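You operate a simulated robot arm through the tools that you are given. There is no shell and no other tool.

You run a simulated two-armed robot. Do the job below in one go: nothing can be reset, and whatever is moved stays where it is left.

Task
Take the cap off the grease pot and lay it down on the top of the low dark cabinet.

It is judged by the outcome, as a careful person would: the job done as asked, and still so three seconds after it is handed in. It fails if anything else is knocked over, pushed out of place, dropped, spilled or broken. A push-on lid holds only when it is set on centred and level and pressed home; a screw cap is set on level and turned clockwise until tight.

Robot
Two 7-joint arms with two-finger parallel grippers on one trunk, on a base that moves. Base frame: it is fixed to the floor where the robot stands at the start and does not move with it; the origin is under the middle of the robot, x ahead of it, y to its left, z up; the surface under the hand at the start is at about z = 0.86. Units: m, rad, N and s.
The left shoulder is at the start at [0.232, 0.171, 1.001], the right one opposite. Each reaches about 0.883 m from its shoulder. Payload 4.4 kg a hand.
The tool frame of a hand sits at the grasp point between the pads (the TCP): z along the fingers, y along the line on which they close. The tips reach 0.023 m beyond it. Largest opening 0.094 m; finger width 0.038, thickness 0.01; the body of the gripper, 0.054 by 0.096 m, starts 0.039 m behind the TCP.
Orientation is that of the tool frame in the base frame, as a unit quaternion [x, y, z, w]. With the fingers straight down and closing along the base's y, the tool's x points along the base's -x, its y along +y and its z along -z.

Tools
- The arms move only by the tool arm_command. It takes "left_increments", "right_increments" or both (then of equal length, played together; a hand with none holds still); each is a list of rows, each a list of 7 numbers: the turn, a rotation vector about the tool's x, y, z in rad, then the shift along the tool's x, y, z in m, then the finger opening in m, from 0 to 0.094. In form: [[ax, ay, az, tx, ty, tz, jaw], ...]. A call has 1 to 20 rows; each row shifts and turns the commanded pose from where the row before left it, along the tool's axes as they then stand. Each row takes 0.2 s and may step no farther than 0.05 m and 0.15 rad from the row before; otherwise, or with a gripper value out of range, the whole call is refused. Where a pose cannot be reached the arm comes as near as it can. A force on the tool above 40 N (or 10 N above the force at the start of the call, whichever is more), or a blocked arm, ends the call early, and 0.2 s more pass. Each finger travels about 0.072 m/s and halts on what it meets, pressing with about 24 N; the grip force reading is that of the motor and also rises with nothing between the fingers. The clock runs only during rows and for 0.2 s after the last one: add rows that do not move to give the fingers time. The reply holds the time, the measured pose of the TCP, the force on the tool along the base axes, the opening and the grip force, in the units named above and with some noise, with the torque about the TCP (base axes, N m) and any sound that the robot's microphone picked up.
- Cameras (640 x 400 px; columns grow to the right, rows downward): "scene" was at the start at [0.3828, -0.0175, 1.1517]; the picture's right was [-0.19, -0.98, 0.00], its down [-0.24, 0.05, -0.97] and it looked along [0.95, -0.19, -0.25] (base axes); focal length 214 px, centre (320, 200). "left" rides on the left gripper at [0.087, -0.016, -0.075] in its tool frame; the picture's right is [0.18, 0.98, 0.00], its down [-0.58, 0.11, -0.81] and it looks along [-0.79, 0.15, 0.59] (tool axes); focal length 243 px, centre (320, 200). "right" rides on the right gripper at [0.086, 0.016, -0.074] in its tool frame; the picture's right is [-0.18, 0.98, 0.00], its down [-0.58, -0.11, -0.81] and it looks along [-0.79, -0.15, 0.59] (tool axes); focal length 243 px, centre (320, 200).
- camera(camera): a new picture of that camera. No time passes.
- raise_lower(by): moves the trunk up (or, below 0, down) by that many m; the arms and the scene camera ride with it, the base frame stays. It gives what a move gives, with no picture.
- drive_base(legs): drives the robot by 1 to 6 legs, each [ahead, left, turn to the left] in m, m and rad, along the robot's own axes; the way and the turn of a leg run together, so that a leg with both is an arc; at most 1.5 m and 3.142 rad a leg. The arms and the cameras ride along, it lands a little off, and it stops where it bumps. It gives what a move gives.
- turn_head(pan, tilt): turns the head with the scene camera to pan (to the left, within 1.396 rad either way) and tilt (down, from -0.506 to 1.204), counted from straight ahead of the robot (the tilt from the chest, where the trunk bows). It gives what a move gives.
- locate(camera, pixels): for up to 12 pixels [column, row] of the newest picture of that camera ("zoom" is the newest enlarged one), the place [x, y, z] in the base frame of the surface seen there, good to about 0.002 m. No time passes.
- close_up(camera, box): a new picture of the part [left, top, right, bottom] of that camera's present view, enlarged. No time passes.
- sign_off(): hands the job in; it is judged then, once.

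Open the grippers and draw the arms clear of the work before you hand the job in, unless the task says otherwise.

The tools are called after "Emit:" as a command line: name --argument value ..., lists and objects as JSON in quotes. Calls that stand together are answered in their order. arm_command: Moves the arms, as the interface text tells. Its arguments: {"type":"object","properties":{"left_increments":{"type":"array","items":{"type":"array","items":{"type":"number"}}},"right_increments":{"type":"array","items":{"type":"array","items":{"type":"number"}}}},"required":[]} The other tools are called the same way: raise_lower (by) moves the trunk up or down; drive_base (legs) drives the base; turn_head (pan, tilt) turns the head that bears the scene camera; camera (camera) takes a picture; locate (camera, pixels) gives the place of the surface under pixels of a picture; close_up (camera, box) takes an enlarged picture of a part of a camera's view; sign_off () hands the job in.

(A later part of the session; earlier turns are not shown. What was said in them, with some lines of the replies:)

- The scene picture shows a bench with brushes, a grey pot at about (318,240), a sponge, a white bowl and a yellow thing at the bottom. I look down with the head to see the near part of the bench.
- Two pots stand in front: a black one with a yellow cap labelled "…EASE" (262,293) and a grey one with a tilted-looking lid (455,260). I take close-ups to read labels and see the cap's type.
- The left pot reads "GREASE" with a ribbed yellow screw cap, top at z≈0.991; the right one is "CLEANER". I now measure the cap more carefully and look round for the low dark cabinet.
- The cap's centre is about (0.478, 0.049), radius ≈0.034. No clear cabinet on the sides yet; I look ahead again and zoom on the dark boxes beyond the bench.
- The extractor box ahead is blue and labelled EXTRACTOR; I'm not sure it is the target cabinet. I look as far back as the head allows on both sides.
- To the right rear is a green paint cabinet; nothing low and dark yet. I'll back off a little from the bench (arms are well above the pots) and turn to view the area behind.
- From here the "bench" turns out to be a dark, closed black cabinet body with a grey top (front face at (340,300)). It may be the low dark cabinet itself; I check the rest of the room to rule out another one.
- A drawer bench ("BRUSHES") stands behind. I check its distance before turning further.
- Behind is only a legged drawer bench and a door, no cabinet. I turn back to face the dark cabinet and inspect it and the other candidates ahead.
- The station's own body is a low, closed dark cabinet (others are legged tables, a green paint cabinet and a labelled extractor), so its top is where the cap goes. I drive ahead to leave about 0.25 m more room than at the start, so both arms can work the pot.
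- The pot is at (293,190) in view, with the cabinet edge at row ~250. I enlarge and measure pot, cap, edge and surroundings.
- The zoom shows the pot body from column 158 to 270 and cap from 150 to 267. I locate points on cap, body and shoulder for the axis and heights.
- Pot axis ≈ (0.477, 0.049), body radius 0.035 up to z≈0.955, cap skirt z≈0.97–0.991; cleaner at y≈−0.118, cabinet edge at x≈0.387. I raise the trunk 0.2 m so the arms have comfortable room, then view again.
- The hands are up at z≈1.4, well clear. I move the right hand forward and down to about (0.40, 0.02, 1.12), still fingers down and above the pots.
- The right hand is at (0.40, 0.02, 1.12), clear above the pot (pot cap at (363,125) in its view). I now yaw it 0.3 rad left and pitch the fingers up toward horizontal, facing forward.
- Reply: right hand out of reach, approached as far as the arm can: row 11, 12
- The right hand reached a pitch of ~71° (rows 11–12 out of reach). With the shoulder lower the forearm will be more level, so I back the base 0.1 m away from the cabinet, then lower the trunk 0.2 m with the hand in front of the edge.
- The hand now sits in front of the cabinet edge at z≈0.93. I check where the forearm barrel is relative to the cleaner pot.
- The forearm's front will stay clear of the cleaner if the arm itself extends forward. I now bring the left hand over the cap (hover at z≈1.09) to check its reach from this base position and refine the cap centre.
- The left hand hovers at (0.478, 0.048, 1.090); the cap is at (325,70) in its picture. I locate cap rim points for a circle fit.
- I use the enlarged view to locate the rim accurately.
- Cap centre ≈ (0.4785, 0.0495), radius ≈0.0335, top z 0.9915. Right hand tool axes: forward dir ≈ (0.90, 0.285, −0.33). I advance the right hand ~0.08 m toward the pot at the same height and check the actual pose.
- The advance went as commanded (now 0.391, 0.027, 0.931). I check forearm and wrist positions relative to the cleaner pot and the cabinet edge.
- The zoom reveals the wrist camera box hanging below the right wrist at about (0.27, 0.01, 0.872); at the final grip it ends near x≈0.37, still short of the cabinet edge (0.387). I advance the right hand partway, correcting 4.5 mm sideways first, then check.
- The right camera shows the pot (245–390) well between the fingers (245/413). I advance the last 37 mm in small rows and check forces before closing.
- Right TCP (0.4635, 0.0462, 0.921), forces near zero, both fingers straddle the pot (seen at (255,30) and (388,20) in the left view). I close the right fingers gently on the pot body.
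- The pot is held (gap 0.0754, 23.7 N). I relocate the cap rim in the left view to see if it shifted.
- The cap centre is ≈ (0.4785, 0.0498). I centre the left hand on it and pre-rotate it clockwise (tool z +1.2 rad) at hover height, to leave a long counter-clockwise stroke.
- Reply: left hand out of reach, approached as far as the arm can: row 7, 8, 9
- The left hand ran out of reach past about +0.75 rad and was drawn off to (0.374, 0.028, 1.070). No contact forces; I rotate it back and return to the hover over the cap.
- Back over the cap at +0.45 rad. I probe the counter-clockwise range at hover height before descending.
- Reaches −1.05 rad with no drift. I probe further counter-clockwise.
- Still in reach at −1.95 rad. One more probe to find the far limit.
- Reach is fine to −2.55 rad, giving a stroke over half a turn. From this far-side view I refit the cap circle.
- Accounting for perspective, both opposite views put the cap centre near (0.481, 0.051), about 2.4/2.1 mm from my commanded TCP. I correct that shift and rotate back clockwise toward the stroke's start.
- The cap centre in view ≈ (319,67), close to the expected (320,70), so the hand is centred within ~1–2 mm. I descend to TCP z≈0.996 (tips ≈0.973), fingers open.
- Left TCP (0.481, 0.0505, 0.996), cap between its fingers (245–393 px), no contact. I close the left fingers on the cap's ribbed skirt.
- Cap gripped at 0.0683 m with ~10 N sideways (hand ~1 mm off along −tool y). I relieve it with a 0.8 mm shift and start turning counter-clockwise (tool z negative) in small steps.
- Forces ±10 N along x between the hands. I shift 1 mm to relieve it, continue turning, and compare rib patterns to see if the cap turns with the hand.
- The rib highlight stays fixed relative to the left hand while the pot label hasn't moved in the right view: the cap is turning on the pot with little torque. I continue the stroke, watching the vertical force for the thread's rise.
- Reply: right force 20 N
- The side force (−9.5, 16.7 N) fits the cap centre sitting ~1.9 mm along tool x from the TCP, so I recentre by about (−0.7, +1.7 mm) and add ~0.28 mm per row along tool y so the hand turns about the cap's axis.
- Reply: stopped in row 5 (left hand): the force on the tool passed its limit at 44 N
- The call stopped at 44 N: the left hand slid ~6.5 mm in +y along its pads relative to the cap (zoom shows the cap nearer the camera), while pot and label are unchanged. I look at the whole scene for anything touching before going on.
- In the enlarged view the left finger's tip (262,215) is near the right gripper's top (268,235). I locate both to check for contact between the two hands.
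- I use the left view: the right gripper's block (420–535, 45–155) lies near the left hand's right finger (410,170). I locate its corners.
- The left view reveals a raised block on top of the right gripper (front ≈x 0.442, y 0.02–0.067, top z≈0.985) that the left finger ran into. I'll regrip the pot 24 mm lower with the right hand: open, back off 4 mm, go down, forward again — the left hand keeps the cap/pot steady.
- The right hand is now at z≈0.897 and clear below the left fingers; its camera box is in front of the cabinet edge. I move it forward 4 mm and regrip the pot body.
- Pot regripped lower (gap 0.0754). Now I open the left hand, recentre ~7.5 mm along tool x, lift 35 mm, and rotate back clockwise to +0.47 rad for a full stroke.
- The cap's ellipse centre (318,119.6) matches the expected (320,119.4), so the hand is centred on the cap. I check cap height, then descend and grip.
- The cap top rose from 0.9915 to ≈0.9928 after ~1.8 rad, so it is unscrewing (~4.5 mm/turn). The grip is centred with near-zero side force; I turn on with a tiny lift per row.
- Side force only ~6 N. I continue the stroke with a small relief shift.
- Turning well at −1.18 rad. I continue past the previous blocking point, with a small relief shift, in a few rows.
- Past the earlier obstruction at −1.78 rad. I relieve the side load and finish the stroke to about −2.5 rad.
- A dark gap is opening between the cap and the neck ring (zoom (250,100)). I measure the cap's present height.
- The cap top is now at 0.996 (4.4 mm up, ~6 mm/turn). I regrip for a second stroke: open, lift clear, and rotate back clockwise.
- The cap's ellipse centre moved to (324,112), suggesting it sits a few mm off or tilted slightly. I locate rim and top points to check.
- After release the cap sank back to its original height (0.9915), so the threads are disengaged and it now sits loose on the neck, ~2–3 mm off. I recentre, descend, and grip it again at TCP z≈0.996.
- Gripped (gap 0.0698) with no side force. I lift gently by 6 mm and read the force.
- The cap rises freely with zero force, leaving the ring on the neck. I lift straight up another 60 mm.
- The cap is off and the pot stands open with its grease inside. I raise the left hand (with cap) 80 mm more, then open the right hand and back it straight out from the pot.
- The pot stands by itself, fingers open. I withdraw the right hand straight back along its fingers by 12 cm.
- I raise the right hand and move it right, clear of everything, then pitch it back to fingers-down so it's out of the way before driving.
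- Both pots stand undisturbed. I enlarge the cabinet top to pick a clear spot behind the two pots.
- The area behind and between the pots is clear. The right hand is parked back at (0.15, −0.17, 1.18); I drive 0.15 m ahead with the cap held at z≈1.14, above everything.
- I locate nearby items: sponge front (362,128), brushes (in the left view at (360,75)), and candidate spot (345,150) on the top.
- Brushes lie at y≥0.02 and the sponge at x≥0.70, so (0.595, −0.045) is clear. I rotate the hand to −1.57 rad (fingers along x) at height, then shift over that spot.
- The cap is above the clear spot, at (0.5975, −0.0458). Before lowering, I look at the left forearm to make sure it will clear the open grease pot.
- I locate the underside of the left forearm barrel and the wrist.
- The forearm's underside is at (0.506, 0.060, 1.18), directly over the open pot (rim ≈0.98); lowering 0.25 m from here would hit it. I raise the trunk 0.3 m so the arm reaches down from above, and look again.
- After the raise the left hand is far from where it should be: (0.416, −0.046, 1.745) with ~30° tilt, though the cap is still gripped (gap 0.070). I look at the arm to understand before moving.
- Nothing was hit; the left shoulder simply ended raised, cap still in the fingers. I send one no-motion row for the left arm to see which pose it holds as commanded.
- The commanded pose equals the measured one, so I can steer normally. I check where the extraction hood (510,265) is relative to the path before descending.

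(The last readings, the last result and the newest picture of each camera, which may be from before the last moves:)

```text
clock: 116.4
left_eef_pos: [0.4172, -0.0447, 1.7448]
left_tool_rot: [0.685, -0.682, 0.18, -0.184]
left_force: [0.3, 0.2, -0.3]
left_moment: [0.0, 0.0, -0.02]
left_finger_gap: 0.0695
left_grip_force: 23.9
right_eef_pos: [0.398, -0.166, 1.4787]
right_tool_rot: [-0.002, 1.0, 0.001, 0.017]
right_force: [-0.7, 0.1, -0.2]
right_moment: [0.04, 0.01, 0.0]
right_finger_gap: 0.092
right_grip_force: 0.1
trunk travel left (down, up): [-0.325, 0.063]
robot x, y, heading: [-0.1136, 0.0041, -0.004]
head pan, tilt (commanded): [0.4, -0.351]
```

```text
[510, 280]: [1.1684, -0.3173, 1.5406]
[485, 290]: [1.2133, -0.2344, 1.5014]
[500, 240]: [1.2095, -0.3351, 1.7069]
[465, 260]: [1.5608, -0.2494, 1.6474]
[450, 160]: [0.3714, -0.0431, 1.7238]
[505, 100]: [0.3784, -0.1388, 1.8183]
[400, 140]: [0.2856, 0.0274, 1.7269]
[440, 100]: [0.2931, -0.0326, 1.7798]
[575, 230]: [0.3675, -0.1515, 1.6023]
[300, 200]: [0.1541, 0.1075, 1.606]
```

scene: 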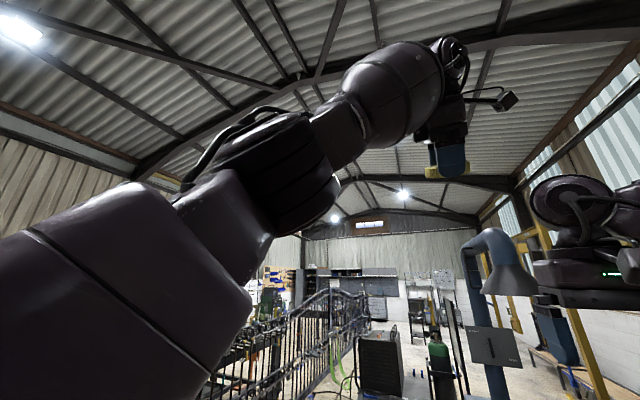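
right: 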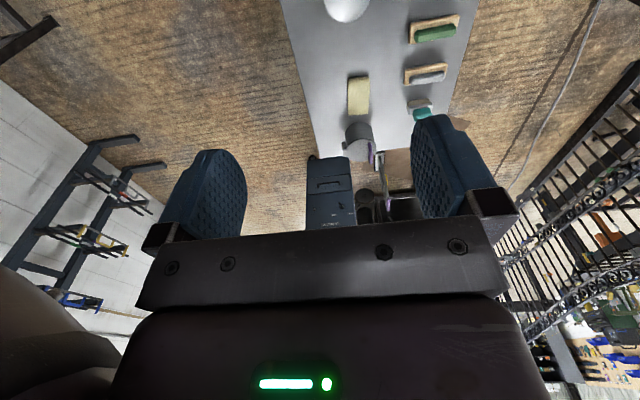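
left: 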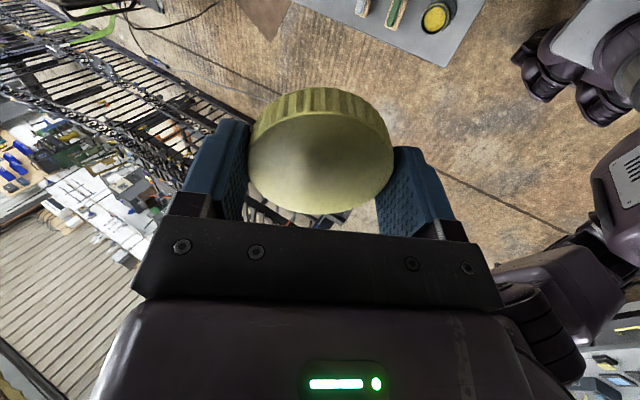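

The hood is far off (x≈1.2). I first level the left hand (−0.52 rad about tool x) while shifting the right hand 10 cm to the right, out of the way.

Emit:
arm_command --left_increments '[[-0.13, 0, 0, 0, 0, 0, 0.055], [-0.13, 0, 0, 0, 0, 0, 0.055], [-0.13, 0, 0, 0, 0, 0, 0.055], [-0.13, 0, 0, 0, 0, 0, 0.055], [0, 0, 0, 0, 0, 0, 0.055]]' --right_increments '[[0, 0, 0, 0, -0.025, 0, 0.092], [0, 0, 0, 0, -0.025, 0, 0.092], [0, 0, 0, 0, -0.025, 0, 0.092], [0, 0, 0, 0, -0.025, 0, 0.092], [0, 0, 0, 0, 0, 0, 0.092]]'

```text
clock: 117.6
left_eef_pos: [0.394, -0.045, 1.6786]
left_tool_rot: [0.708, -0.705, 0.022, -0.036]
left_force: [-1.0, 0.6, 0.6]
left_moment: [-0.05, 0.0, 0.0]
left_finger_gap: 0.0696
left_grip_force: 23.9
left hand out of reach, approached as far as the arm can: row 1, 2, 3, 4
right_eef_pos: [0.4002, -0.264, 1.4778]
right_tool_rot: [-0.003, 1.0, 0.0, 0.016]
right_force: [-0.1, 0.1, 0.7]
right_moment: [0.01, -0.01, -0.01]
right_finger_gap: 0.092
right_grip_force: 0.1
trunk travel left (down, up): [-0.325, 0.063]
robot x, y, heading: [-0.1136, -0.0032, 0.003]
head pan, tilt (commanded): [0.4, -0.351]
```

Nearly level (4.8° left). I move the left hand forward and down, finishing the levelling on the way.

Emit:
arm_command --left_increments '[[0, 0, 0, 0, -0.03, 0.035, 0.055], [0, 0, 0, 0, -0.03, 0.035, 0.055], [0, 0, 0, 0, -0.03, 0.035, 0.055], [-0.04, 0, 0, 0, -0.03, 0.035, 0.055], [-0.04, 0, 0, 0, -0.03, 0.035, 0.055], [0, 0, 0, 0, -0.03, 0.035, 0.055], [0, 0, 0, 0, 0, 0, 0.055]]'

Emit:
turn_head --pan 0.35 --tilt 0.35

Emit:
camera --camera "scene"

```text
clock: 119.2
left_eef_pos: [0.5585, -0.0391, 1.4724]
left_tool_rot: [0.71, -0.704, -0.004, 0.004]
left_force: [0.1, 0.6, 0.1]
left_moment: [0.0, 0.01, 0.0]
left_finger_gap: 0.0695
left_grip_force: 24.0
left hand out of reach, approached as far as the arm can: row 4, 6
right_eef_pos: [0.3972, -0.265, 1.4784]
right_tool_rot: [-0.001, 1.0, 0.001, 0.017]
right_force: [0.1, 0.6, 0.5]
right_moment: [0.03, -0.01, 0.01]
right_finger_gap: 0.0921
right_grip_force: 0.0
trunk travel left (down, up): [-0.325, 0.063]
robot x, y, heading: [-0.1113, 0.0003, -0.001]
head pan, tilt (commanded): [0.4, -0.351]
```

```text
clock: 120.3
left_eef_pos: [0.5588, -0.0393, 1.4718]
left_tool_rot: [0.709, -0.705, -0.006, 0.005]
left_force: [-0.7, 0.3, -0.1]
left_moment: [-0.03, -0.03, 0.02]
left_finger_gap: 0.0698
left_grip_force: 23.8
right_eef_pos: [0.3991, -0.2668, 1.4779]
right_tool_rot: [-0.002, 1.0, 0.001, 0.016]
right_force: [0.2, 0.3, 0.0]
right_moment: [-0.01, -0.01, 0.0]
right_finger_gap: 0.0921
right_grip_force: 0.1
trunk travel left (down, up): [-0.325, 0.063]
robot x, y, heading: [-0.1126, -0.0007, -0.001]
head pan, tilt (commanded): [0.351, 0.351]
```

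```text
taken
```

scene: 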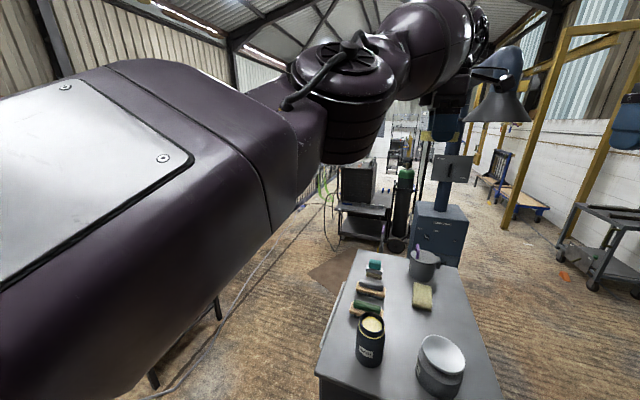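

Level at (0.559, −0.039, 1.472). I lower to about z=1.14 above the chosen spot and then check the forearm's clearance.

Emit:
arm_command --left_increments '[[0, 0, 0, 0.0006, -0.0042, 0.0367, 0.055], [0, 0, 0, 0.0006, -0.0042, 0.0367, 0.055], [0, 0, 0, 0.0006, -0.0042, 0.0367, 0.055], [0, 0, 0, 0.0006, -0.0042, 0.0367, 0.055], [0, 0, 0, 0.0006, -0.0042, 0.0367, 0.055], [0, 0, 0, 0.0006, -0.0042, 0.0367, 0.055], [0, 0, 0, 0.0006, -0.0042, 0.0367, 0.055], [0, 0, 0, 0.0006, -0.0042, 0.0367, 0.055], [0, 0, 0, 0.0006, -0.0042, 0.0367, 0.055], [0, 0, 0, 0, 0, 0, 0.055]]'

Emit:
turn_head --pan 0.2 --tilt 0.7

Emit:
camera --camera "scene"

Emit:
camera --camera "left"

```text
clock: 122.5
left_eef_pos: [0.5914, -0.0432, 1.1361]
left_tool_rot: [0.71, -0.704, -0.004, 0.004]
left_force: [-0.9, 0.0, 0.0]
left_moment: [0.0, 0.01, -0.01]
left_finger_gap: 0.0695
left_grip_force: 24.0
right_eef_pos: [0.3987, -0.2664, 1.4785]
right_tool_rot: [-0.001, 1.0, 0.001, 0.018]
right_force: [-0.7, 0.6, 0.7]
right_moment: [0.03, -0.02, 0.0]
right_finger_gap: 0.092
right_grip_force: 0.0
trunk travel left (down, up): [-0.325, 0.063]
robot x, y, heading: [-0.1146, -0.0002, 0.005]
head pan, tilt (commanded): [0.351, 0.351]
```

```text
clock: 123.3
left_eef_pos: [0.5904, -0.0433, 1.1364]
left_tool_rot: [0.71, -0.704, -0.006, 0.004]
left_force: [-0.4, -0.1, 0.5]
left_moment: [-0.04, -0.05, 0.03]
left_finger_gap: 0.0695
left_grip_force: 23.9
right_eef_pos: [0.3993, -0.2661, 1.4786]
right_tool_rot: [-0.001, 1.0, 0.0, 0.016]
right_force: [-0.6, 0.4, 0.1]
right_moment: [0.02, 0.02, 0.0]
right_finger_gap: 0.0918
right_grip_force: 0.0
trunk travel left (down, up): [-0.325, 0.063]
robot x, y, heading: [-0.1127, 0.0029, -0.0]
head pan, tilt (commanded): [0.201, 0.7]
```

```text
taken
```

scene: 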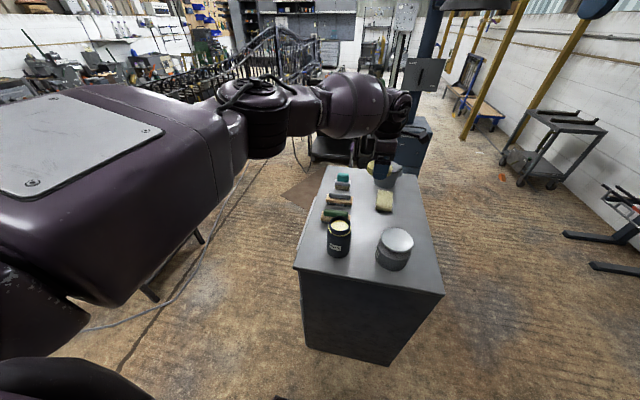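

```text
taken
```

left: 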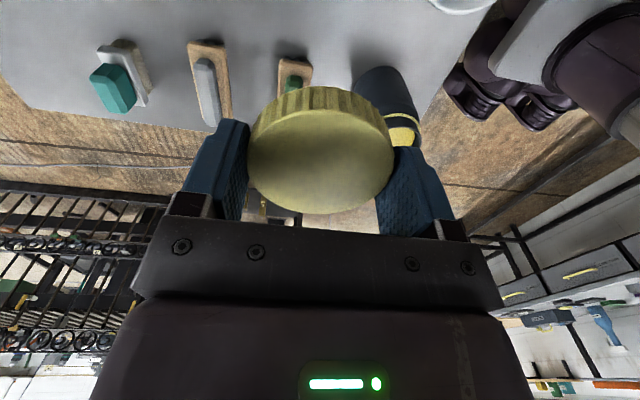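

Now the arm reaches from higher. I locate the underside of the forearm barrel and elbow above the pot.

Emit:
locate --camera "scene" --pixels '[[345, 136], [365, 132], [325, 125], [300, 132], [268, 155], [230, 175], [385, 135], [400, 120], [383, 160], [340, 230]]'

Emit:
close_up --camera "scene" --box '[220, 60, 460, 280]'

```text
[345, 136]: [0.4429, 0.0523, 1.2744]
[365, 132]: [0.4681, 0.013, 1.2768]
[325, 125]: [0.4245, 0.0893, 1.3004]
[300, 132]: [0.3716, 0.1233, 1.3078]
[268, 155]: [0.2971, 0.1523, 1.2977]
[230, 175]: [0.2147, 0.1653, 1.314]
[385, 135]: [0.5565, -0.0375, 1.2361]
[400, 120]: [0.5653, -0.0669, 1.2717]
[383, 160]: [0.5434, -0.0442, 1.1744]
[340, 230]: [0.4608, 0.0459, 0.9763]
```

```text
1.82 times, centred on (340, 170) of scene
```

zoom: 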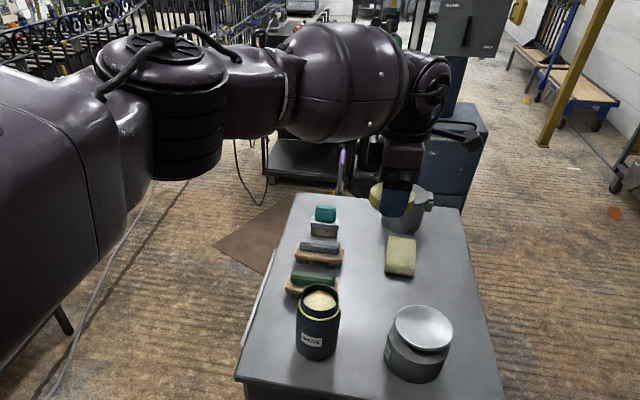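

The forearm's underside is now ≈1.265 with TCP at 1.136, leaving adequate room over the pot rim (0.98). I lower to z≈1.0, trimming the 0.8° tilt, and recheck.

Emit:
arm_command --left_increments '[[0.014, 0, 0, 0, -0.002, 0.034, 0.055], [0, 0, 0, 0, 0, 0.034, 0.055], [0, 0, 0, 0, 0, 0.034, 0.055], [0, 0, 0, 0, 0, 0.034, 0.055], [0, 0, 0, 0, 0, 0, 0.055]]'

Emit:
camera --camera "scene"

Emit:
close_up --camera "scene" --box '[220, 60, 460, 280]'

Emit:
camera --camera "left"

```text
clock: 124.5
left_eef_pos: [0.5941, -0.0396, 1.002]
left_tool_rot: [0.709, -0.705, 0.0, -0.001]
left_force: [0.0, -0.4, 0.2]
left_moment: [0.01, 0.01, 0.0]
left_finger_gap: 0.0697
left_grip_force: 24.2
right_eef_pos: [0.3981, -0.2661, 1.4787]
right_tool_rot: [-0.002, 1.0, 0.001, 0.017]
right_force: [-0.6, -0.2, -0.6]
right_moment: [0.03, 0.0, 0.0]
right_finger_gap: 0.0921
right_grip_force: 0.0
trunk travel left (down, up): [-0.325, 0.063]
robot x, y, heading: [-0.1153, 0.0018, -0.004]
head pan, tilt (commanded): [0.201, 0.7]
```

```text
taken
```

scene: 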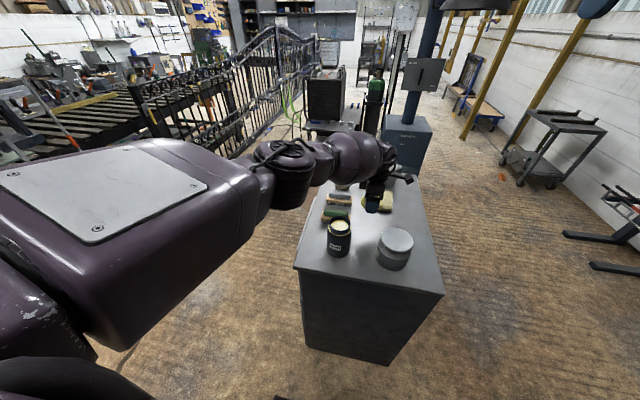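

```text
1.82 times, centred on (340, 170) of scene
```

zoom: 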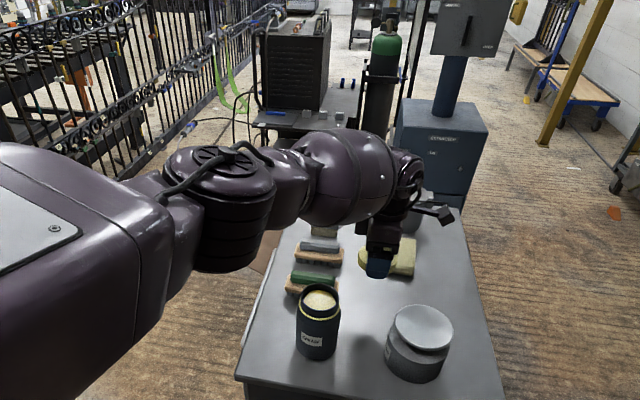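

```text
taken
```

left: 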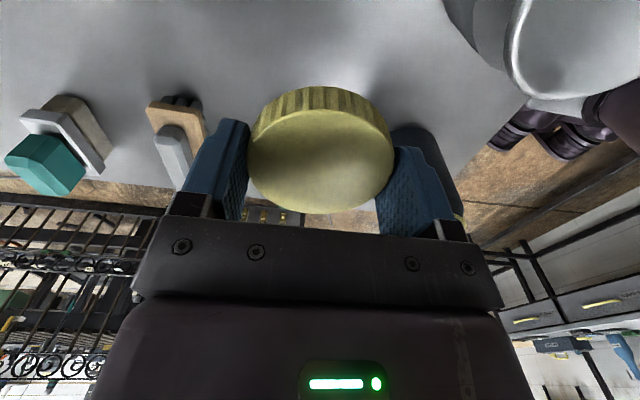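

I check the forearm underside again at this height.

Emit:
locate --camera "scene" --pixels '[[345, 182], [330, 180], [360, 180], [320, 180], [290, 207], [380, 195], [375, 210], [340, 222]]'

```text
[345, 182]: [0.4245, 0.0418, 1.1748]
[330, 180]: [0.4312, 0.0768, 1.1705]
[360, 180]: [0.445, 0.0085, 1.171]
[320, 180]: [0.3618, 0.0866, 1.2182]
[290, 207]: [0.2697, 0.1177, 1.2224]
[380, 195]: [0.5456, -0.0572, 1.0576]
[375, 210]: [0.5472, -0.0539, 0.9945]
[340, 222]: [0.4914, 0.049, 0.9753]
```

The forearm underside is ≈1.17 and drops only ~0.75 of the hand's travel, so the pot clears by ~8 cm. I lower to z≈0.90.

Emit:
arm_command --left_increments '[[0, 0, 0, 0.002, 0, 0.025, 0.055], [0, 0, 0, 0.002, 0, 0.025, 0.055], [0, 0, 0, 0, 0, 0.025, 0.055], [0, 0, 0, 0, 0, 0.023, 0.055], [0, 0, 0, 0, 0, 0, 0.055]]'

Emit:
camera --camera "left"

Emit:
close_up --camera "scene" --box '[280, 120, 460, 280]'

```text
clock: 125.7
left_eef_pos: [0.5761, -0.0358, 0.9194]
left_tool_rot: [0.71, -0.705, 0.0, -0.002]
left_force: [0.1, 0.0, 0.3]
left_moment: [0.04, -0.02, 0.03]
left_finger_gap: 0.0698
left_grip_force: 23.8
left hand out of reach, approached as far as the arm can: row 2, 3, 4
right_eef_pos: [0.3989, -0.2665, 1.4786]
right_tool_rot: [-0.002, 1.0, 0.001, 0.017]
right_force: [-0.8, 0.6, -0.5]
right_moment: [0.0, 0.02, 0.03]
right_finger_gap: 0.092
right_grip_force: 0.2
trunk travel left (down, up): [-0.325, 0.063]
robot x, y, heading: [-0.1157, 0.0029, -0.001]
head pan, tilt (commanded): [0.201, 0.7]
```

```text
taken
```

left: 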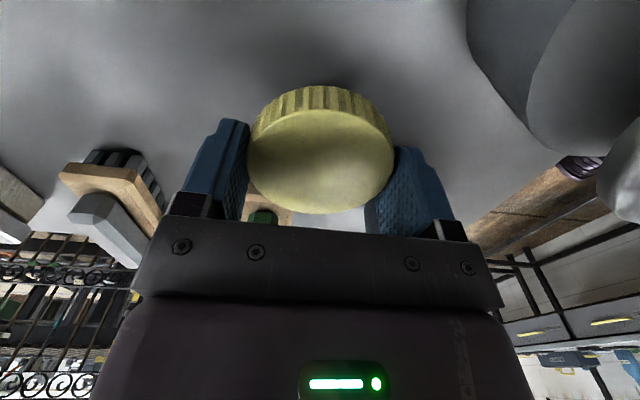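

```text
2.50 times, centred on (370, 200) of scene
```

zoom: 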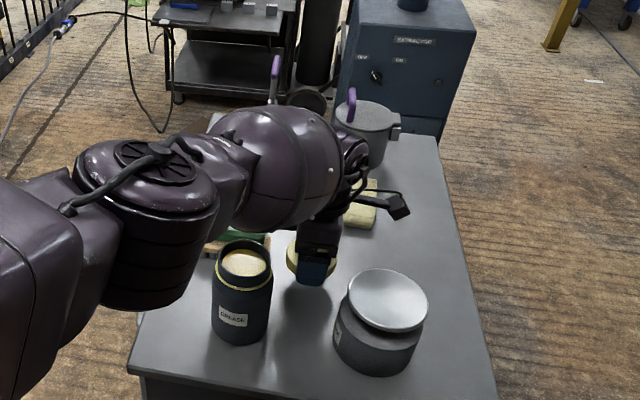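

The arm runs short at z≈0.919 (x drifted to 0.576), with no contact. I raise a little and turn the hand back by 0.45 rad, which may free the joint, then try descending again in small steps.

Emit:
arm_command --left_increments '[[0, 0, 0, 0, -0.01, -0.02, 0.055], [0, 0, 0.15, 0, 0, -0.01, 0.055], [0, 0, 0.15, 0, 0, 0, 0.055], [0, 0, 0.15, 0, 0, 0, 0.055], [0, 0, 0, 0, 0, 0.01, 0.055], [0, 0, 0, 0, 0, 0.01, 0.055], [0, 0, 0, 0, 0, 0.01, 0.055], [0, 0, 0, 0, 0, 0, 0.055]]'

```text
clock: 127.5
left_eef_pos: [0.5804, -0.0276, 0.9203]
left_tool_rot: [-0.537, 0.843, 0.002, 0.003]
left_force: [-0.1, -0.1, 0.0]
left_moment: [-0.02, 0.03, -0.03]
left_finger_gap: 0.0694
left_grip_force: 24.4
left hand out of reach, approached as far as the arm can: row 6, 7
right_eef_pos: [0.3987, -0.2658, 1.4779]
right_tool_rot: [-0.001, 1.0, 0.001, 0.017]
right_force: [-0.8, 0.0, 0.0]
right_moment: [-0.01, 0.04, 0.01]
right_finger_gap: 0.0923
right_grip_force: 0.1
trunk travel left (down, up): [-0.325, 0.063]
robot x, y, heading: [-0.1102, 0.0022, -0.003]
head pan, tilt (commanded): [0.201, 0.7]
```

Rotation doesn't help; the limit is how low the arm reaches with the trunk this high. I lift the hand to z≈1.04 over the spot, then lower the trunk by just 0.07 m.

Emit:
arm_command --left_increments '[[0, 0, 0, 0, 0, -0.03, 0.055], [0, 0, 0, 0, 0, -0.03, 0.055], [0, 0, 0, 0.005, -0.01, -0.03, 0.055], [0, 0, 0, 0.0046, -0.0105, -0.03, 0.055], [0, 0, 0, 0, 0, 0, 0.055]]'

Emit:
raise_lower --by -0.07

Emit:
camera --camera "scene"

```text
clock: 128.7
left_eef_pos: [0.6007, -0.0569, 1.0331]
left_tool_rot: [-0.535, 0.845, 0.001, 0.001]
left_force: [0.1, 1.4, 0.4]
left_moment: [-0.03, -0.02, -0.02]
left_finger_gap: 0.0694
left_grip_force: 24.0
left hand out of reach, approached as far as the arm can: row 1, 2, 4
right_eef_pos: [0.3995, -0.2668, 1.4774]
right_tool_rot: [-0.002, 1.0, 0.001, 0.016]
right_force: [1.1, 0.4, -0.6]
right_moment: [-0.02, 0.01, 0.03]
right_finger_gap: 0.0921
right_grip_force: 0.0
trunk travel left (down, up): [-0.325, 0.063]
robot x, y, heading: [-0.1108, 0.0022, 0.001]
head pan, tilt (commanded): [0.201, 0.7]
```

```text
clock: 129.8
left_eef_pos: [0.6003, -0.0555, 0.9632]
left_tool_rot: [-0.535, 0.845, 0.0, 0.002]
left_force: [0.1, -0.4, -0.7]
left_moment: [-0.02, -0.01, 0.03]
left_finger_gap: 0.0694
left_grip_force: 23.9
right_eef_pos: [0.3975, -0.2676, 1.4101]
right_tool_rot: [-0.001, 1.0, 0.0, 0.018]
right_force: [-1.2, 0.7, 0.1]
right_moment: [-0.02, 0.0, -0.02]
right_finger_gap: 0.092
right_grip_force: 0.0
trunk travel left (down, up): [-0.255, 0.133]
robot x, y, heading: [-0.1112, -0.0011, -0.007]
head pan, tilt (commanded): [0.201, 0.7]
```

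```text
taken
```

scene: 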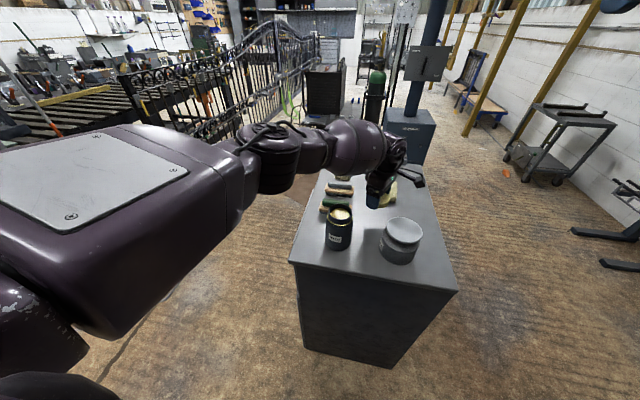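

The trunk move went cleanly: TCP (0.600, −0.056, 0.963). I check forearm clearance over the pot again.

Emit:
locate --camera "scene" --pixels '[[355, 174], [340, 172], [370, 170], [325, 168], [290, 195], [385, 185], [375, 205], [340, 212], [340, 225]]'

Emit:
close_up --camera "scene" --box '[280, 120, 460, 280]'

```text
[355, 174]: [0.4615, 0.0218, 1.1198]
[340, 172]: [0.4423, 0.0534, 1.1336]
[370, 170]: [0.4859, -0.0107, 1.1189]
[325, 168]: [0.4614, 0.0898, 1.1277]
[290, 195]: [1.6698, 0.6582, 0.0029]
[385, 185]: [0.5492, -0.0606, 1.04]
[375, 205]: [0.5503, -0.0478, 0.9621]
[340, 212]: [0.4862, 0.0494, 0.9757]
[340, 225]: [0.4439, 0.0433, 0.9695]
```

```text
2.50 times, centred on (370, 200) of scene
```

zoom: 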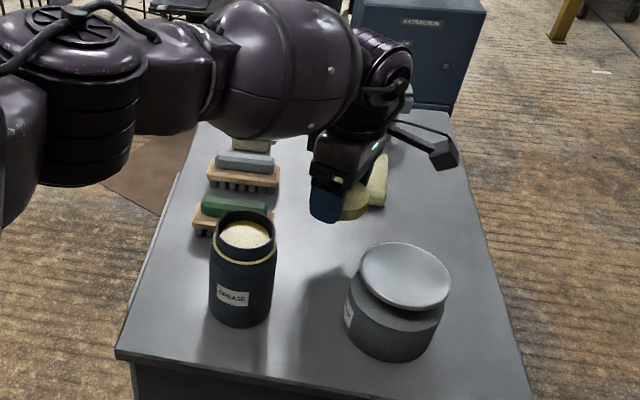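

Forearm underside ≈1.12, so it will end ≈1.05, above the rim at 0.98. I descend to z≈0.90.

Emit:
arm_command --left_increments '[[0, 0, 0, 0, 0, 0.021, 0.055], [0, 0, 0, 0, 0, 0.021, 0.055], [0, 0, 0, 0, 0, 0.02, 0.055], [0, 0, 0, 0, 0, 0, 0.055]]'

Emit:
close_up --camera "scene" --box '[280, 120, 460, 280]'

Emit:
camera --camera "left"

```text
clock: 130.8
left_eef_pos: [0.6024, -0.0539, 0.9003]
left_tool_rot: [-0.535, 0.845, 0.001, 0.001]
left_force: [0.6, -0.2, 0.0]
left_moment: [0.0, -0.04, 0.01]
left_finger_gap: 0.0695
left_grip_force: 23.9
right_eef_pos: [0.3981, -0.2671, 1.4084]
right_tool_rot: [-0.002, 1.0, 0.001, 0.016]
right_force: [0.0, -0.2, 0.1]
right_moment: [-0.01, 0.01, -0.01]
right_finger_gap: 0.0919
right_grip_force: 0.0
trunk travel left (down, up): [-0.255, 0.133]
robot x, y, heading: [-0.1095, -0.0005, -0.005]
head pan, tilt (commanded): [0.201, 0.7]
```

```text
2.50 times, centred on (370, 200) of scene
```

zoom: 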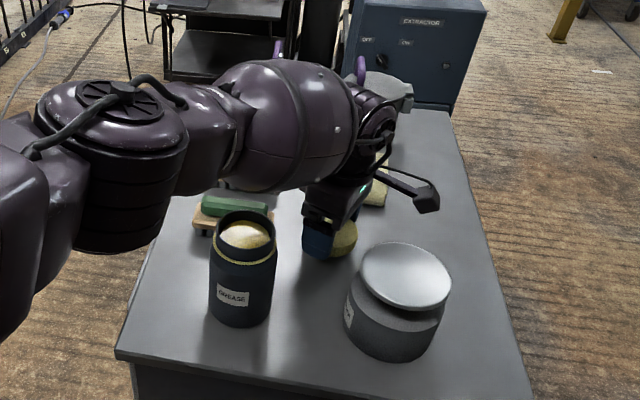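

```text
taken
```

left: 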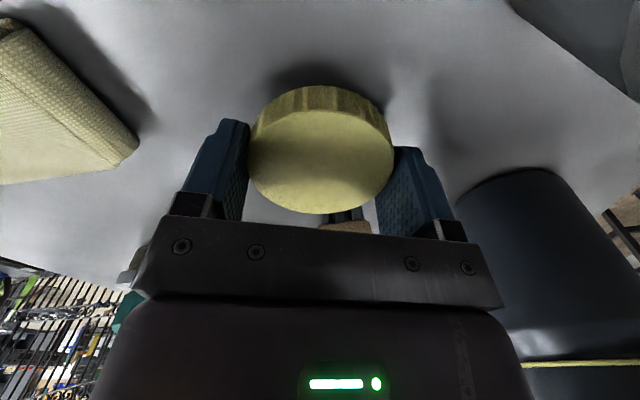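

At z=0.900 with the cap ~1.5 cm above the surface and clear all round. I descend in fine steps, watching Fz.

Emit:
arm_command --left_increments '[[0, 0, 0, 0, 0, 0.005, 0.055], [0, 0, 0, 0, 0, 0.004, 0.055], [0, 0, 0, 0, 0, 0.003, 0.055], [0, 0, 0, 0, 0, 0, 0.055]]'

Emit:
close_up --camera "left" --box '[200, 40, 440, 230]'

```text
clock: 131.8
left_eef_pos: [0.6015, -0.0549, 0.8872]
left_tool_rot: [-0.535, 0.845, 0.001, 0.0]
left_force: [-0.2, -0.4, -0.7]
left_moment: [0.03, -0.01, 0.0]
left_finger_gap: 0.0694
left_grip_force: 24.8
right_eef_pos: [0.3978, -0.2658, 1.4091]
right_tool_rot: [-0.002, 1.0, 0.001, 0.017]
right_force: [-0.9, -0.2, 0.9]
right_moment: [0.03, -0.03, 0.0]
right_finger_gap: 0.092
right_grip_force: 0.1
trunk travel left (down, up): [-0.255, 0.133]
robot x, y, heading: [-0.1153, 0.0011, -0.005]
head pan, tilt (commanded): [0.201, 0.7]
```

```text
2.11 times, centred on (320, 135) of left
```

zoom: 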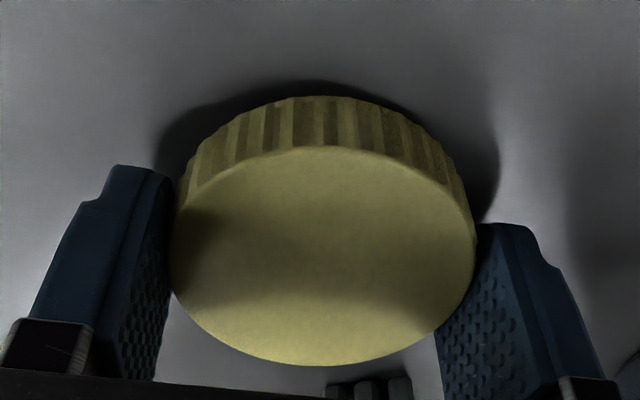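

Very near the surface. I measure cap top and lower rim heights.

Emit:
locate --camera "zoom" --pixels '[[320, 101], [270, 108], [370, 108], [320, 120], [320, 82], [320, 250], [250, 230], [400, 230], [190, 180], [450, 165]]'

```text
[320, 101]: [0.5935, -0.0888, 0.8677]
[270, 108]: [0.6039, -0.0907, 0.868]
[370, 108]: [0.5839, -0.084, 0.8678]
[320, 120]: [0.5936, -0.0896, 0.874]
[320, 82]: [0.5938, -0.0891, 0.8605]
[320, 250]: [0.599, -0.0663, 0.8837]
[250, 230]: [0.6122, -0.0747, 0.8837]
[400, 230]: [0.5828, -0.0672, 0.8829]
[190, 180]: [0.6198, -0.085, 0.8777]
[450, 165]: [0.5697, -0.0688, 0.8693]
```

Cap top is at 0.8835, its lower rim a few mm above the surface (0.860). I go down 3.5 mm more in 1 mm steps.

Emit:
arm_command --left_increments '[[0, 0, 0, 0, 0, 0.0012, 0.055], [0, 0, 0, 0, 0, 0.0012, 0.055], [0, 0, 0, 0, 0, 0, 0.055]]'

```text
clock: 132.6
left_eef_pos: [0.6038, -0.0551, 0.8866]
left_tool_rot: [-0.535, 0.845, 0.0, 0.002]
left_force: [1.1, -0.2, -0.1]
left_moment: [0.0, 0.05, -0.03]
left_finger_gap: 0.0692
left_grip_force: 23.7
right_eef_pos: [0.3978, -0.2665, 1.4075]
right_tool_rot: [-0.002, 1.0, 0.002, 0.016]
right_force: [-0.4, -0.1, 0.5]
right_moment: [-0.01, 0.02, 0.0]
right_finger_gap: 0.0923
right_grip_force: 0.0
trunk travel left (down, up): [-0.255, 0.133]
robot x, y, heading: [-0.1141, 0.0058, -0.002]
head pan, tilt (commanded): [0.201, 0.7]
```

No contact yet. I continue down in 1 mm steps.

Emit:
arm_command --left_increments '[[0, 0, 0, 0, 0, 0.001, 0.055], [0, 0, 0, 0, 0, 0.001, 0.055], [0, 0, 0, 0, 0, 0, 0.055]]'

Emit:
close_up --camera "left" --box '[200, 40, 440, 230]'

```text
clock: 133.4
left_eef_pos: [0.6029, -0.0553, 0.8838]
left_tool_rot: [-0.536, 0.845, 0.0, 0.001]
left_force: [-0.2, 0.2, -0.3]
left_moment: [0.03, 0.04, 0.01]
left_finger_gap: 0.0696
left_grip_force: 24.0
right_eef_pos: [0.3977, -0.2669, 1.408]
right_tool_rot: [-0.001, 1.0, 0.0, 0.017]
right_force: [-0.3, -0.8, -0.7]
right_moment: [0.02, 0.02, 0.03]
right_finger_gap: 0.092
right_grip_force: 0.1
trunk travel left (down, up): [-0.255, 0.133]
robot x, y, heading: [-0.1108, 0.0014, -0.001]
head pan, tilt (commanded): [0.201, 0.7]
```

```text
2.11 times, centred on (320, 135) of left
```

zoom: 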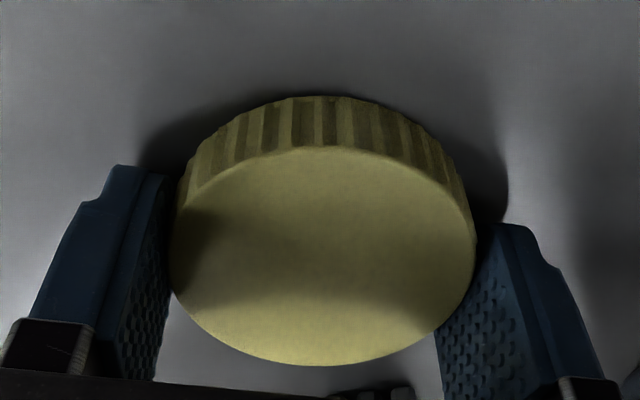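

Still no contact force; the shadow gap nearly closed. Two more 0.8 mm steps.

Emit:
arm_command --left_increments '[[0, 0, 0, 0, 0, 0.0008, 0.055], [0, 0, 0, 0, 0, 0.0008, 0.055], [0, 0, 0, 0, 0, 0, 0.055]]'

```text
clock: 134.2
left_eef_pos: [0.6031, -0.0551, 0.8824]
left_tool_rot: [-0.535, 0.845, 0.0, 0.002]
left_force: [1.2, 0.5, 9.6]
left_moment: [0.01, 0.33, 0.07]
left_finger_gap: 0.069
left_grip_force: 24.2
right_eef_pos: [0.3979, -0.2674, 1.4102]
right_tool_rot: [-0.002, 1.0, 0.001, 0.018]
right_force: [0.0, 0.5, -0.2]
right_moment: [-0.01, -0.01, -0.01]
right_finger_gap: 0.0922
right_grip_force: 0.0
trunk travel left (down, up): [-0.255, 0.133]
robot x, y, heading: [-0.1112, 0.0015, 0.001]
head pan, tilt (commanded): [0.201, 0.7]
```

Contact at Fz≈9.6 N: the cap (or tips) touches the cabinet top. I ease up 0.5 mm and open the fingers slowly.

Emit:
arm_command --left_increments '[[0, 0, 0, 0, 0, -0.0005, 0.055], [0, 0, 0, 0, 0, 0, 0.068], [0, 0, 0, 0, 0, 0, 0.072], [0, 0, 0, 0, 0, 0, 0.076], [0, 0, 0, 0, 0, 0, 0.082], [0, 0, 0, 0, 0, 0, 0.09], [0, 0, 0, 0, 0, 0, 0.09]]'

Emit:
camera --camera "left"

Emit:
close_up --camera "left" --box '[200, 40, 440, 230]'

```text
clock: 135.8
left_eef_pos: [0.6028, -0.056, 0.8836]
left_tool_rot: [-0.535, 0.845, 0.001, 0.001]
left_force: [-2.3, 0.2, 7.7]
left_moment: [-0.23, -0.12, -0.01]
left_finger_gap: 0.0894
left_grip_force: 0.0
right_eef_pos: [0.3974, -0.267, 1.4087]
right_tool_rot: [-0.003, 1.0, 0.001, 0.017]
right_force: [0.7, 1.3, -0.3]
right_moment: [0.02, 0.0, -0.02]
right_finger_gap: 0.0919
right_grip_force: 0.1
trunk travel left (down, up): [-0.255, 0.133]
robot x, y, heading: [-0.1142, -0.0012, 0.003]
head pan, tilt (commanded): [0.201, 0.7]
```

```text
taken
```

left: 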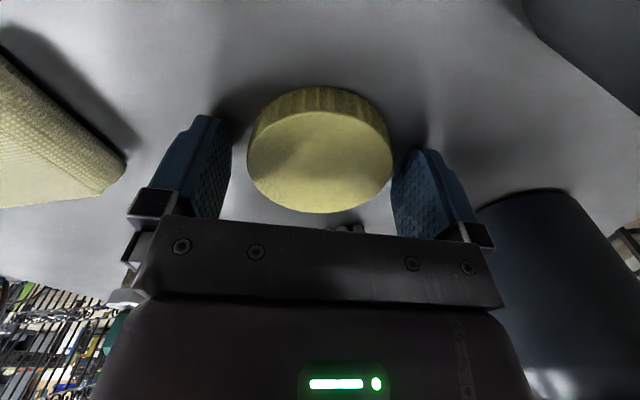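

```text
2.11 times, centred on (320, 135) of left
```

zoom: 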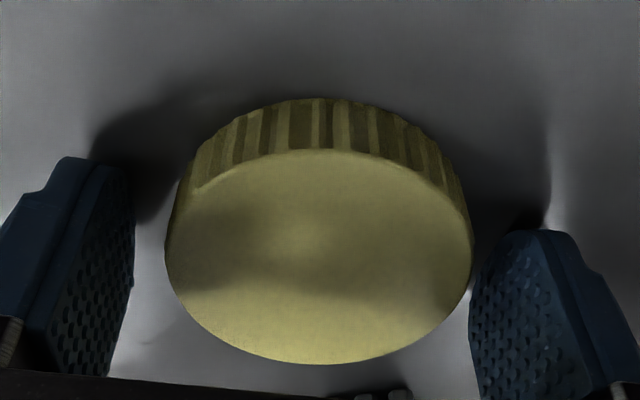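

The cap lies on the top, fingers clear on both sides (gap 0.089). I lift the left hand straight up, slowly at first.

Emit:
arm_command --left_increments '[[0, 0, 0, 0, 0, -0.001, 0.094], [0, 0, 0, 0, 0, -0.003, 0.094], [0, 0, 0, 0, 0, -0.006, 0.094], [0, 0, 0, 0, 0, -0.012, 0.094], [0, 0, 0, 0, 0, -0.02, 0.094], [0, 0, 0, 0, 0, -0.03, 0.094], [0, 0, 0, 0, 0, -0.03, 0.094], [0, 0, 0, 0, 0, 0, 0.094]]'

Emit:
camera --camera "left"

Emit:
camera --camera "scene"

```text
clock: 137.6
left_eef_pos: [0.6022, -0.0536, 0.9843]
left_tool_rot: [-0.536, 0.845, 0.001, 0.001]
left_force: [0.4, -0.1, 1.2]
left_moment: [0.0, 0.03, 0.04]
left_finger_gap: 0.0942
left_grip_force: 0.0
right_eef_pos: [0.3988, -0.2666, 1.4083]
right_tool_rot: [-0.002, 1.0, 0.001, 0.017]
right_force: [0.9, -0.4, 0.9]
right_moment: [-0.01, 0.03, -0.01]
right_finger_gap: 0.0923
right_grip_force: 0.1
trunk travel left (down, up): [-0.255, 0.133]
robot x, y, heading: [-0.1141, 0.0012, -0.004]
head pan, tilt (commanded): [0.201, 0.7]
```

```text
taken
```

left: 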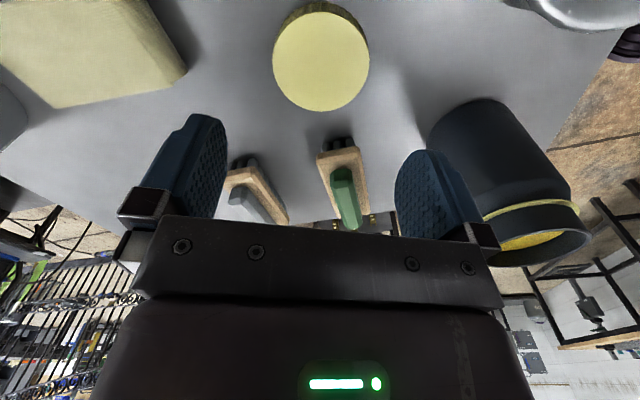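

```text
taken
```

scene: 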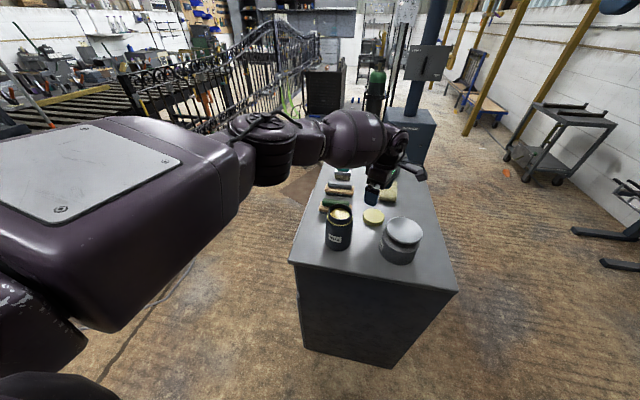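

The cap rests flat on the cabinet top behind the pots (scene (373,216)), nothing else moved. I raise the left hand further, well above everything.

Emit:
arm_command --left_increments '[[0, 0, 0, 0, 0, -0.035, 0.094], [0, 0, 0, 0, 0, -0.035, 0.094], [0, 0, 0, 0, 0, -0.035, 0.094], [0, 0, 0, 0, 0, -0.035, 0.094], [0, 0, 0, 0, 0, -0.035, 0.094], [0, 0, 0, 0, 0, -0.035, 0.094], [0, 0, 0, 0, 0, -0.035, 0.094], [0, 0, 0, 0, 0, 0, 0.094]]'

Emit:
camera --camera "scene"

```text
clock: 139.4
left_eef_pos: [0.6034, -0.0562, 1.2291]
left_tool_rot: [-0.535, 0.845, 0.001, 0.0]
left_force: [0.6, 0.1, -0.2]
left_moment: [-0.03, 0.0, -0.02]
left_finger_gap: 0.0941
left_grip_force: 0.0
right_eef_pos: [0.3987, -0.2662, 1.408]
right_tool_rot: [-0.002, 1.0, 0.0, 0.017]
right_force: [0.1, 0.0, -0.7]
right_moment: [-0.01, 0.02, 0.0]
right_finger_gap: 0.0921
right_grip_force: 0.0
trunk travel left (down, up): [-0.255, 0.133]
robot x, y, heading: [-0.1134, 0.0023, 0.004]
head pan, tilt (commanded): [0.201, 0.7]
```

```text
taken
```

scene: 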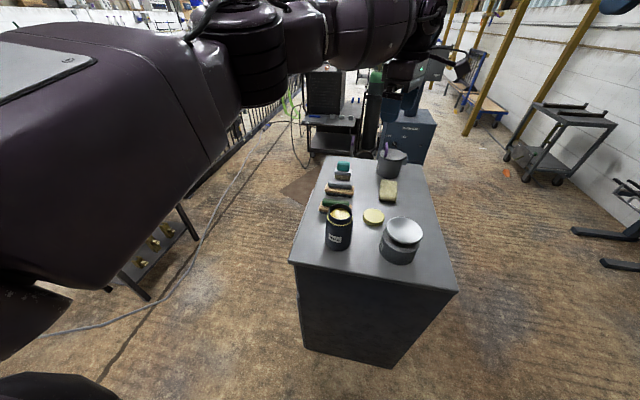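

Both hands are empty and high above the work. I back the robot 0.35 m away and verify the final state.

Emit:
drive_base --legs '[[-0.35, 0, 0]]'

Emit:
turn_head --pan 0.0 --tilt 0.65

Emit:
camera --camera "scene"

Emit:
close_up --camera "scene" --box '[250, 100, 430, 240]'

```text
clock: 141.7
left_eef_pos: [0.2474, -0.0547, 1.2302]
left_tool_rot: [-0.537, 0.843, 0.0, 0.001]
left_force: [-0.6, 0.0, -0.4]
left_moment: [0.0, -0.04, 0.0]
left_finger_gap: 0.094
left_grip_force: 0.1
right_eef_pos: [0.0439, -0.2648, 1.4087]
right_tool_rot: [-0.004, 1.0, 0.0, 0.016]
right_force: [-0.2, -0.2, 0.6]
right_moment: [-0.02, 0.0, -0.01]
right_finger_gap: 0.092
right_grip_force: 0.0
trunk travel left (down, up): [-0.255, 0.133]
robot x, y, heading: [-0.4695, -0.0017, 0.007]
head pan, tilt (commanded): [0.201, 0.7]
```

```text
clock: 142.4
left_eef_pos: [0.2495, -0.0548, 1.2289]
left_tool_rot: [-0.537, 0.843, 0.001, 0.0]
left_force: [0.0, -0.4, 0.7]
left_moment: [0.0, -0.03, -0.03]
left_finger_gap: 0.094
left_grip_force: 0.1
right_eef_pos: [0.0449, -0.2651, 1.4088]
right_tool_rot: [-0.004, 1.0, 0.001, 0.016]
right_force: [0.3, -0.2, 1.0]
right_moment: [0.01, -0.02, -0.03]
right_finger_gap: 0.092
right_grip_force: 0.0
trunk travel left (down, up): [-0.255, 0.133]
robot x, y, heading: [-0.4681, 0.0034, 0.006]
head pan, tilt (commanded): [0.0, 0.649]
```

```text
taken
```

scene: 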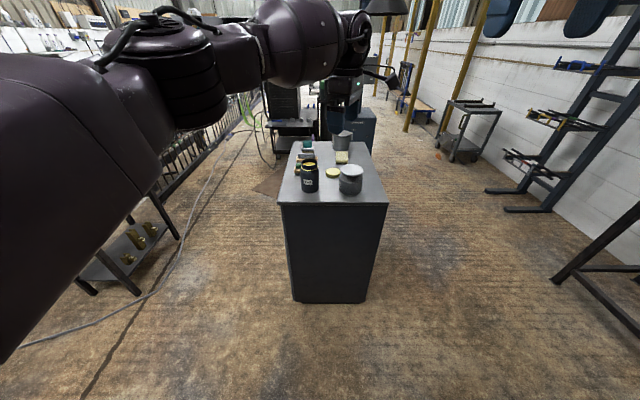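

```text
2.86 times, centred on (340, 170) of scene
```

zoom: 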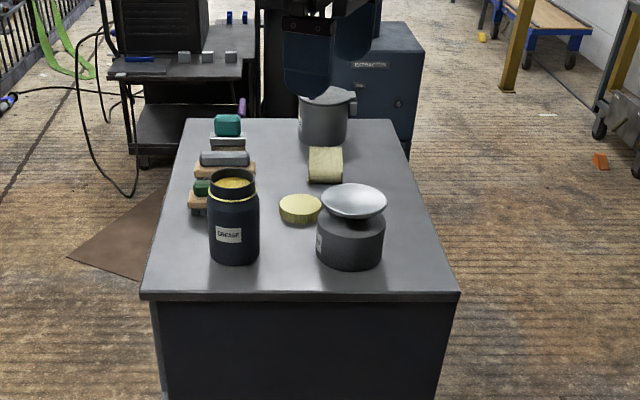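

The cap lies flat on the dark cabinet's top between sponge and pots; the grease pot, cleaner, brushes and sponge are in place. I verify cap and pot positions numerically before handing in.

Emit:
locate --camera "zoom" --pixels '[[300, 203], [282, 205], [318, 203], [300, 220], [232, 200], [234, 240], [350, 195], [350, 250], [380, 40], [325, 165], [225, 160]]'

Emit:
close_up --camera "scene" --box '[285, 145, 385, 215]'

```text
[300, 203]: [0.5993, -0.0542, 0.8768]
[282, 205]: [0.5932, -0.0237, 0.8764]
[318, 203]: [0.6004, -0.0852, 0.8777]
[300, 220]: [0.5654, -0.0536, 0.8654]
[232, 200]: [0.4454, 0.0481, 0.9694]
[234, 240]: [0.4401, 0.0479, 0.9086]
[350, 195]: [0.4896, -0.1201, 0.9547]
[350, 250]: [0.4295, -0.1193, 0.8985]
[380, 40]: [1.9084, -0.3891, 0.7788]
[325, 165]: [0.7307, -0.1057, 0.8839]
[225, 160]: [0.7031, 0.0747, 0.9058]
```

```text
5.71 times, centred on (335, 180) of scene
```

zoom: 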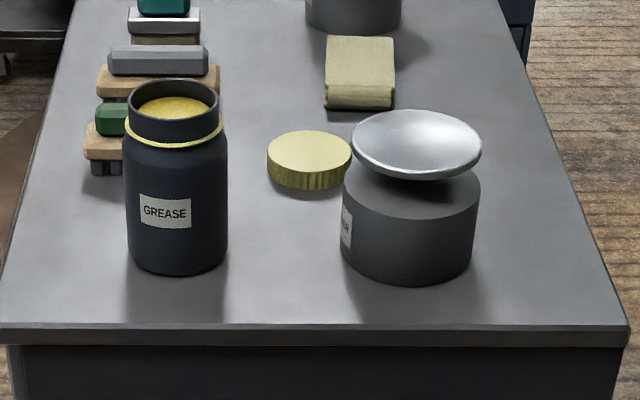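

The cap sits flat (top z≈0.877 all round) at (0.60, −0.054) on the cabinet. The pot (front x≈0.440, y≈0.048) and cleaner are unmoved, and the arms are clear with open grippers. I hand the job in.

Emit:
sign_off

```text
The job is handed in.
```

The cap is off the grease pot and lying flat on the cabinet top, just behind the two pots. I have handed the job in.

- **Which cabinet:** I took "the low dark cabinet" to be the black-bodied one the grease pot stands on. I saw only legged tables, a green paint cabinet and the blue box labelled "EXTRACTOR" elsewhere.
- **The pot:** it is open and upright, within about 2 mm of where it was. Nothing was knocked over or spilled. A thin yellow ring stayed on the neck when the cap came away.
- **Other items:** in the last pictures the cleaner, brushes and sponge are where they were.
- **During the work:** the two hands touched once while unscrewing, which stopped that move at 44 N. I regripped the pot lower down and carried on. Later the left arm swung up out of place when I raised the trunk, but it hit nothing and kept hold of the cap.

Both grippers are open and the arms are clear of the cabinet.
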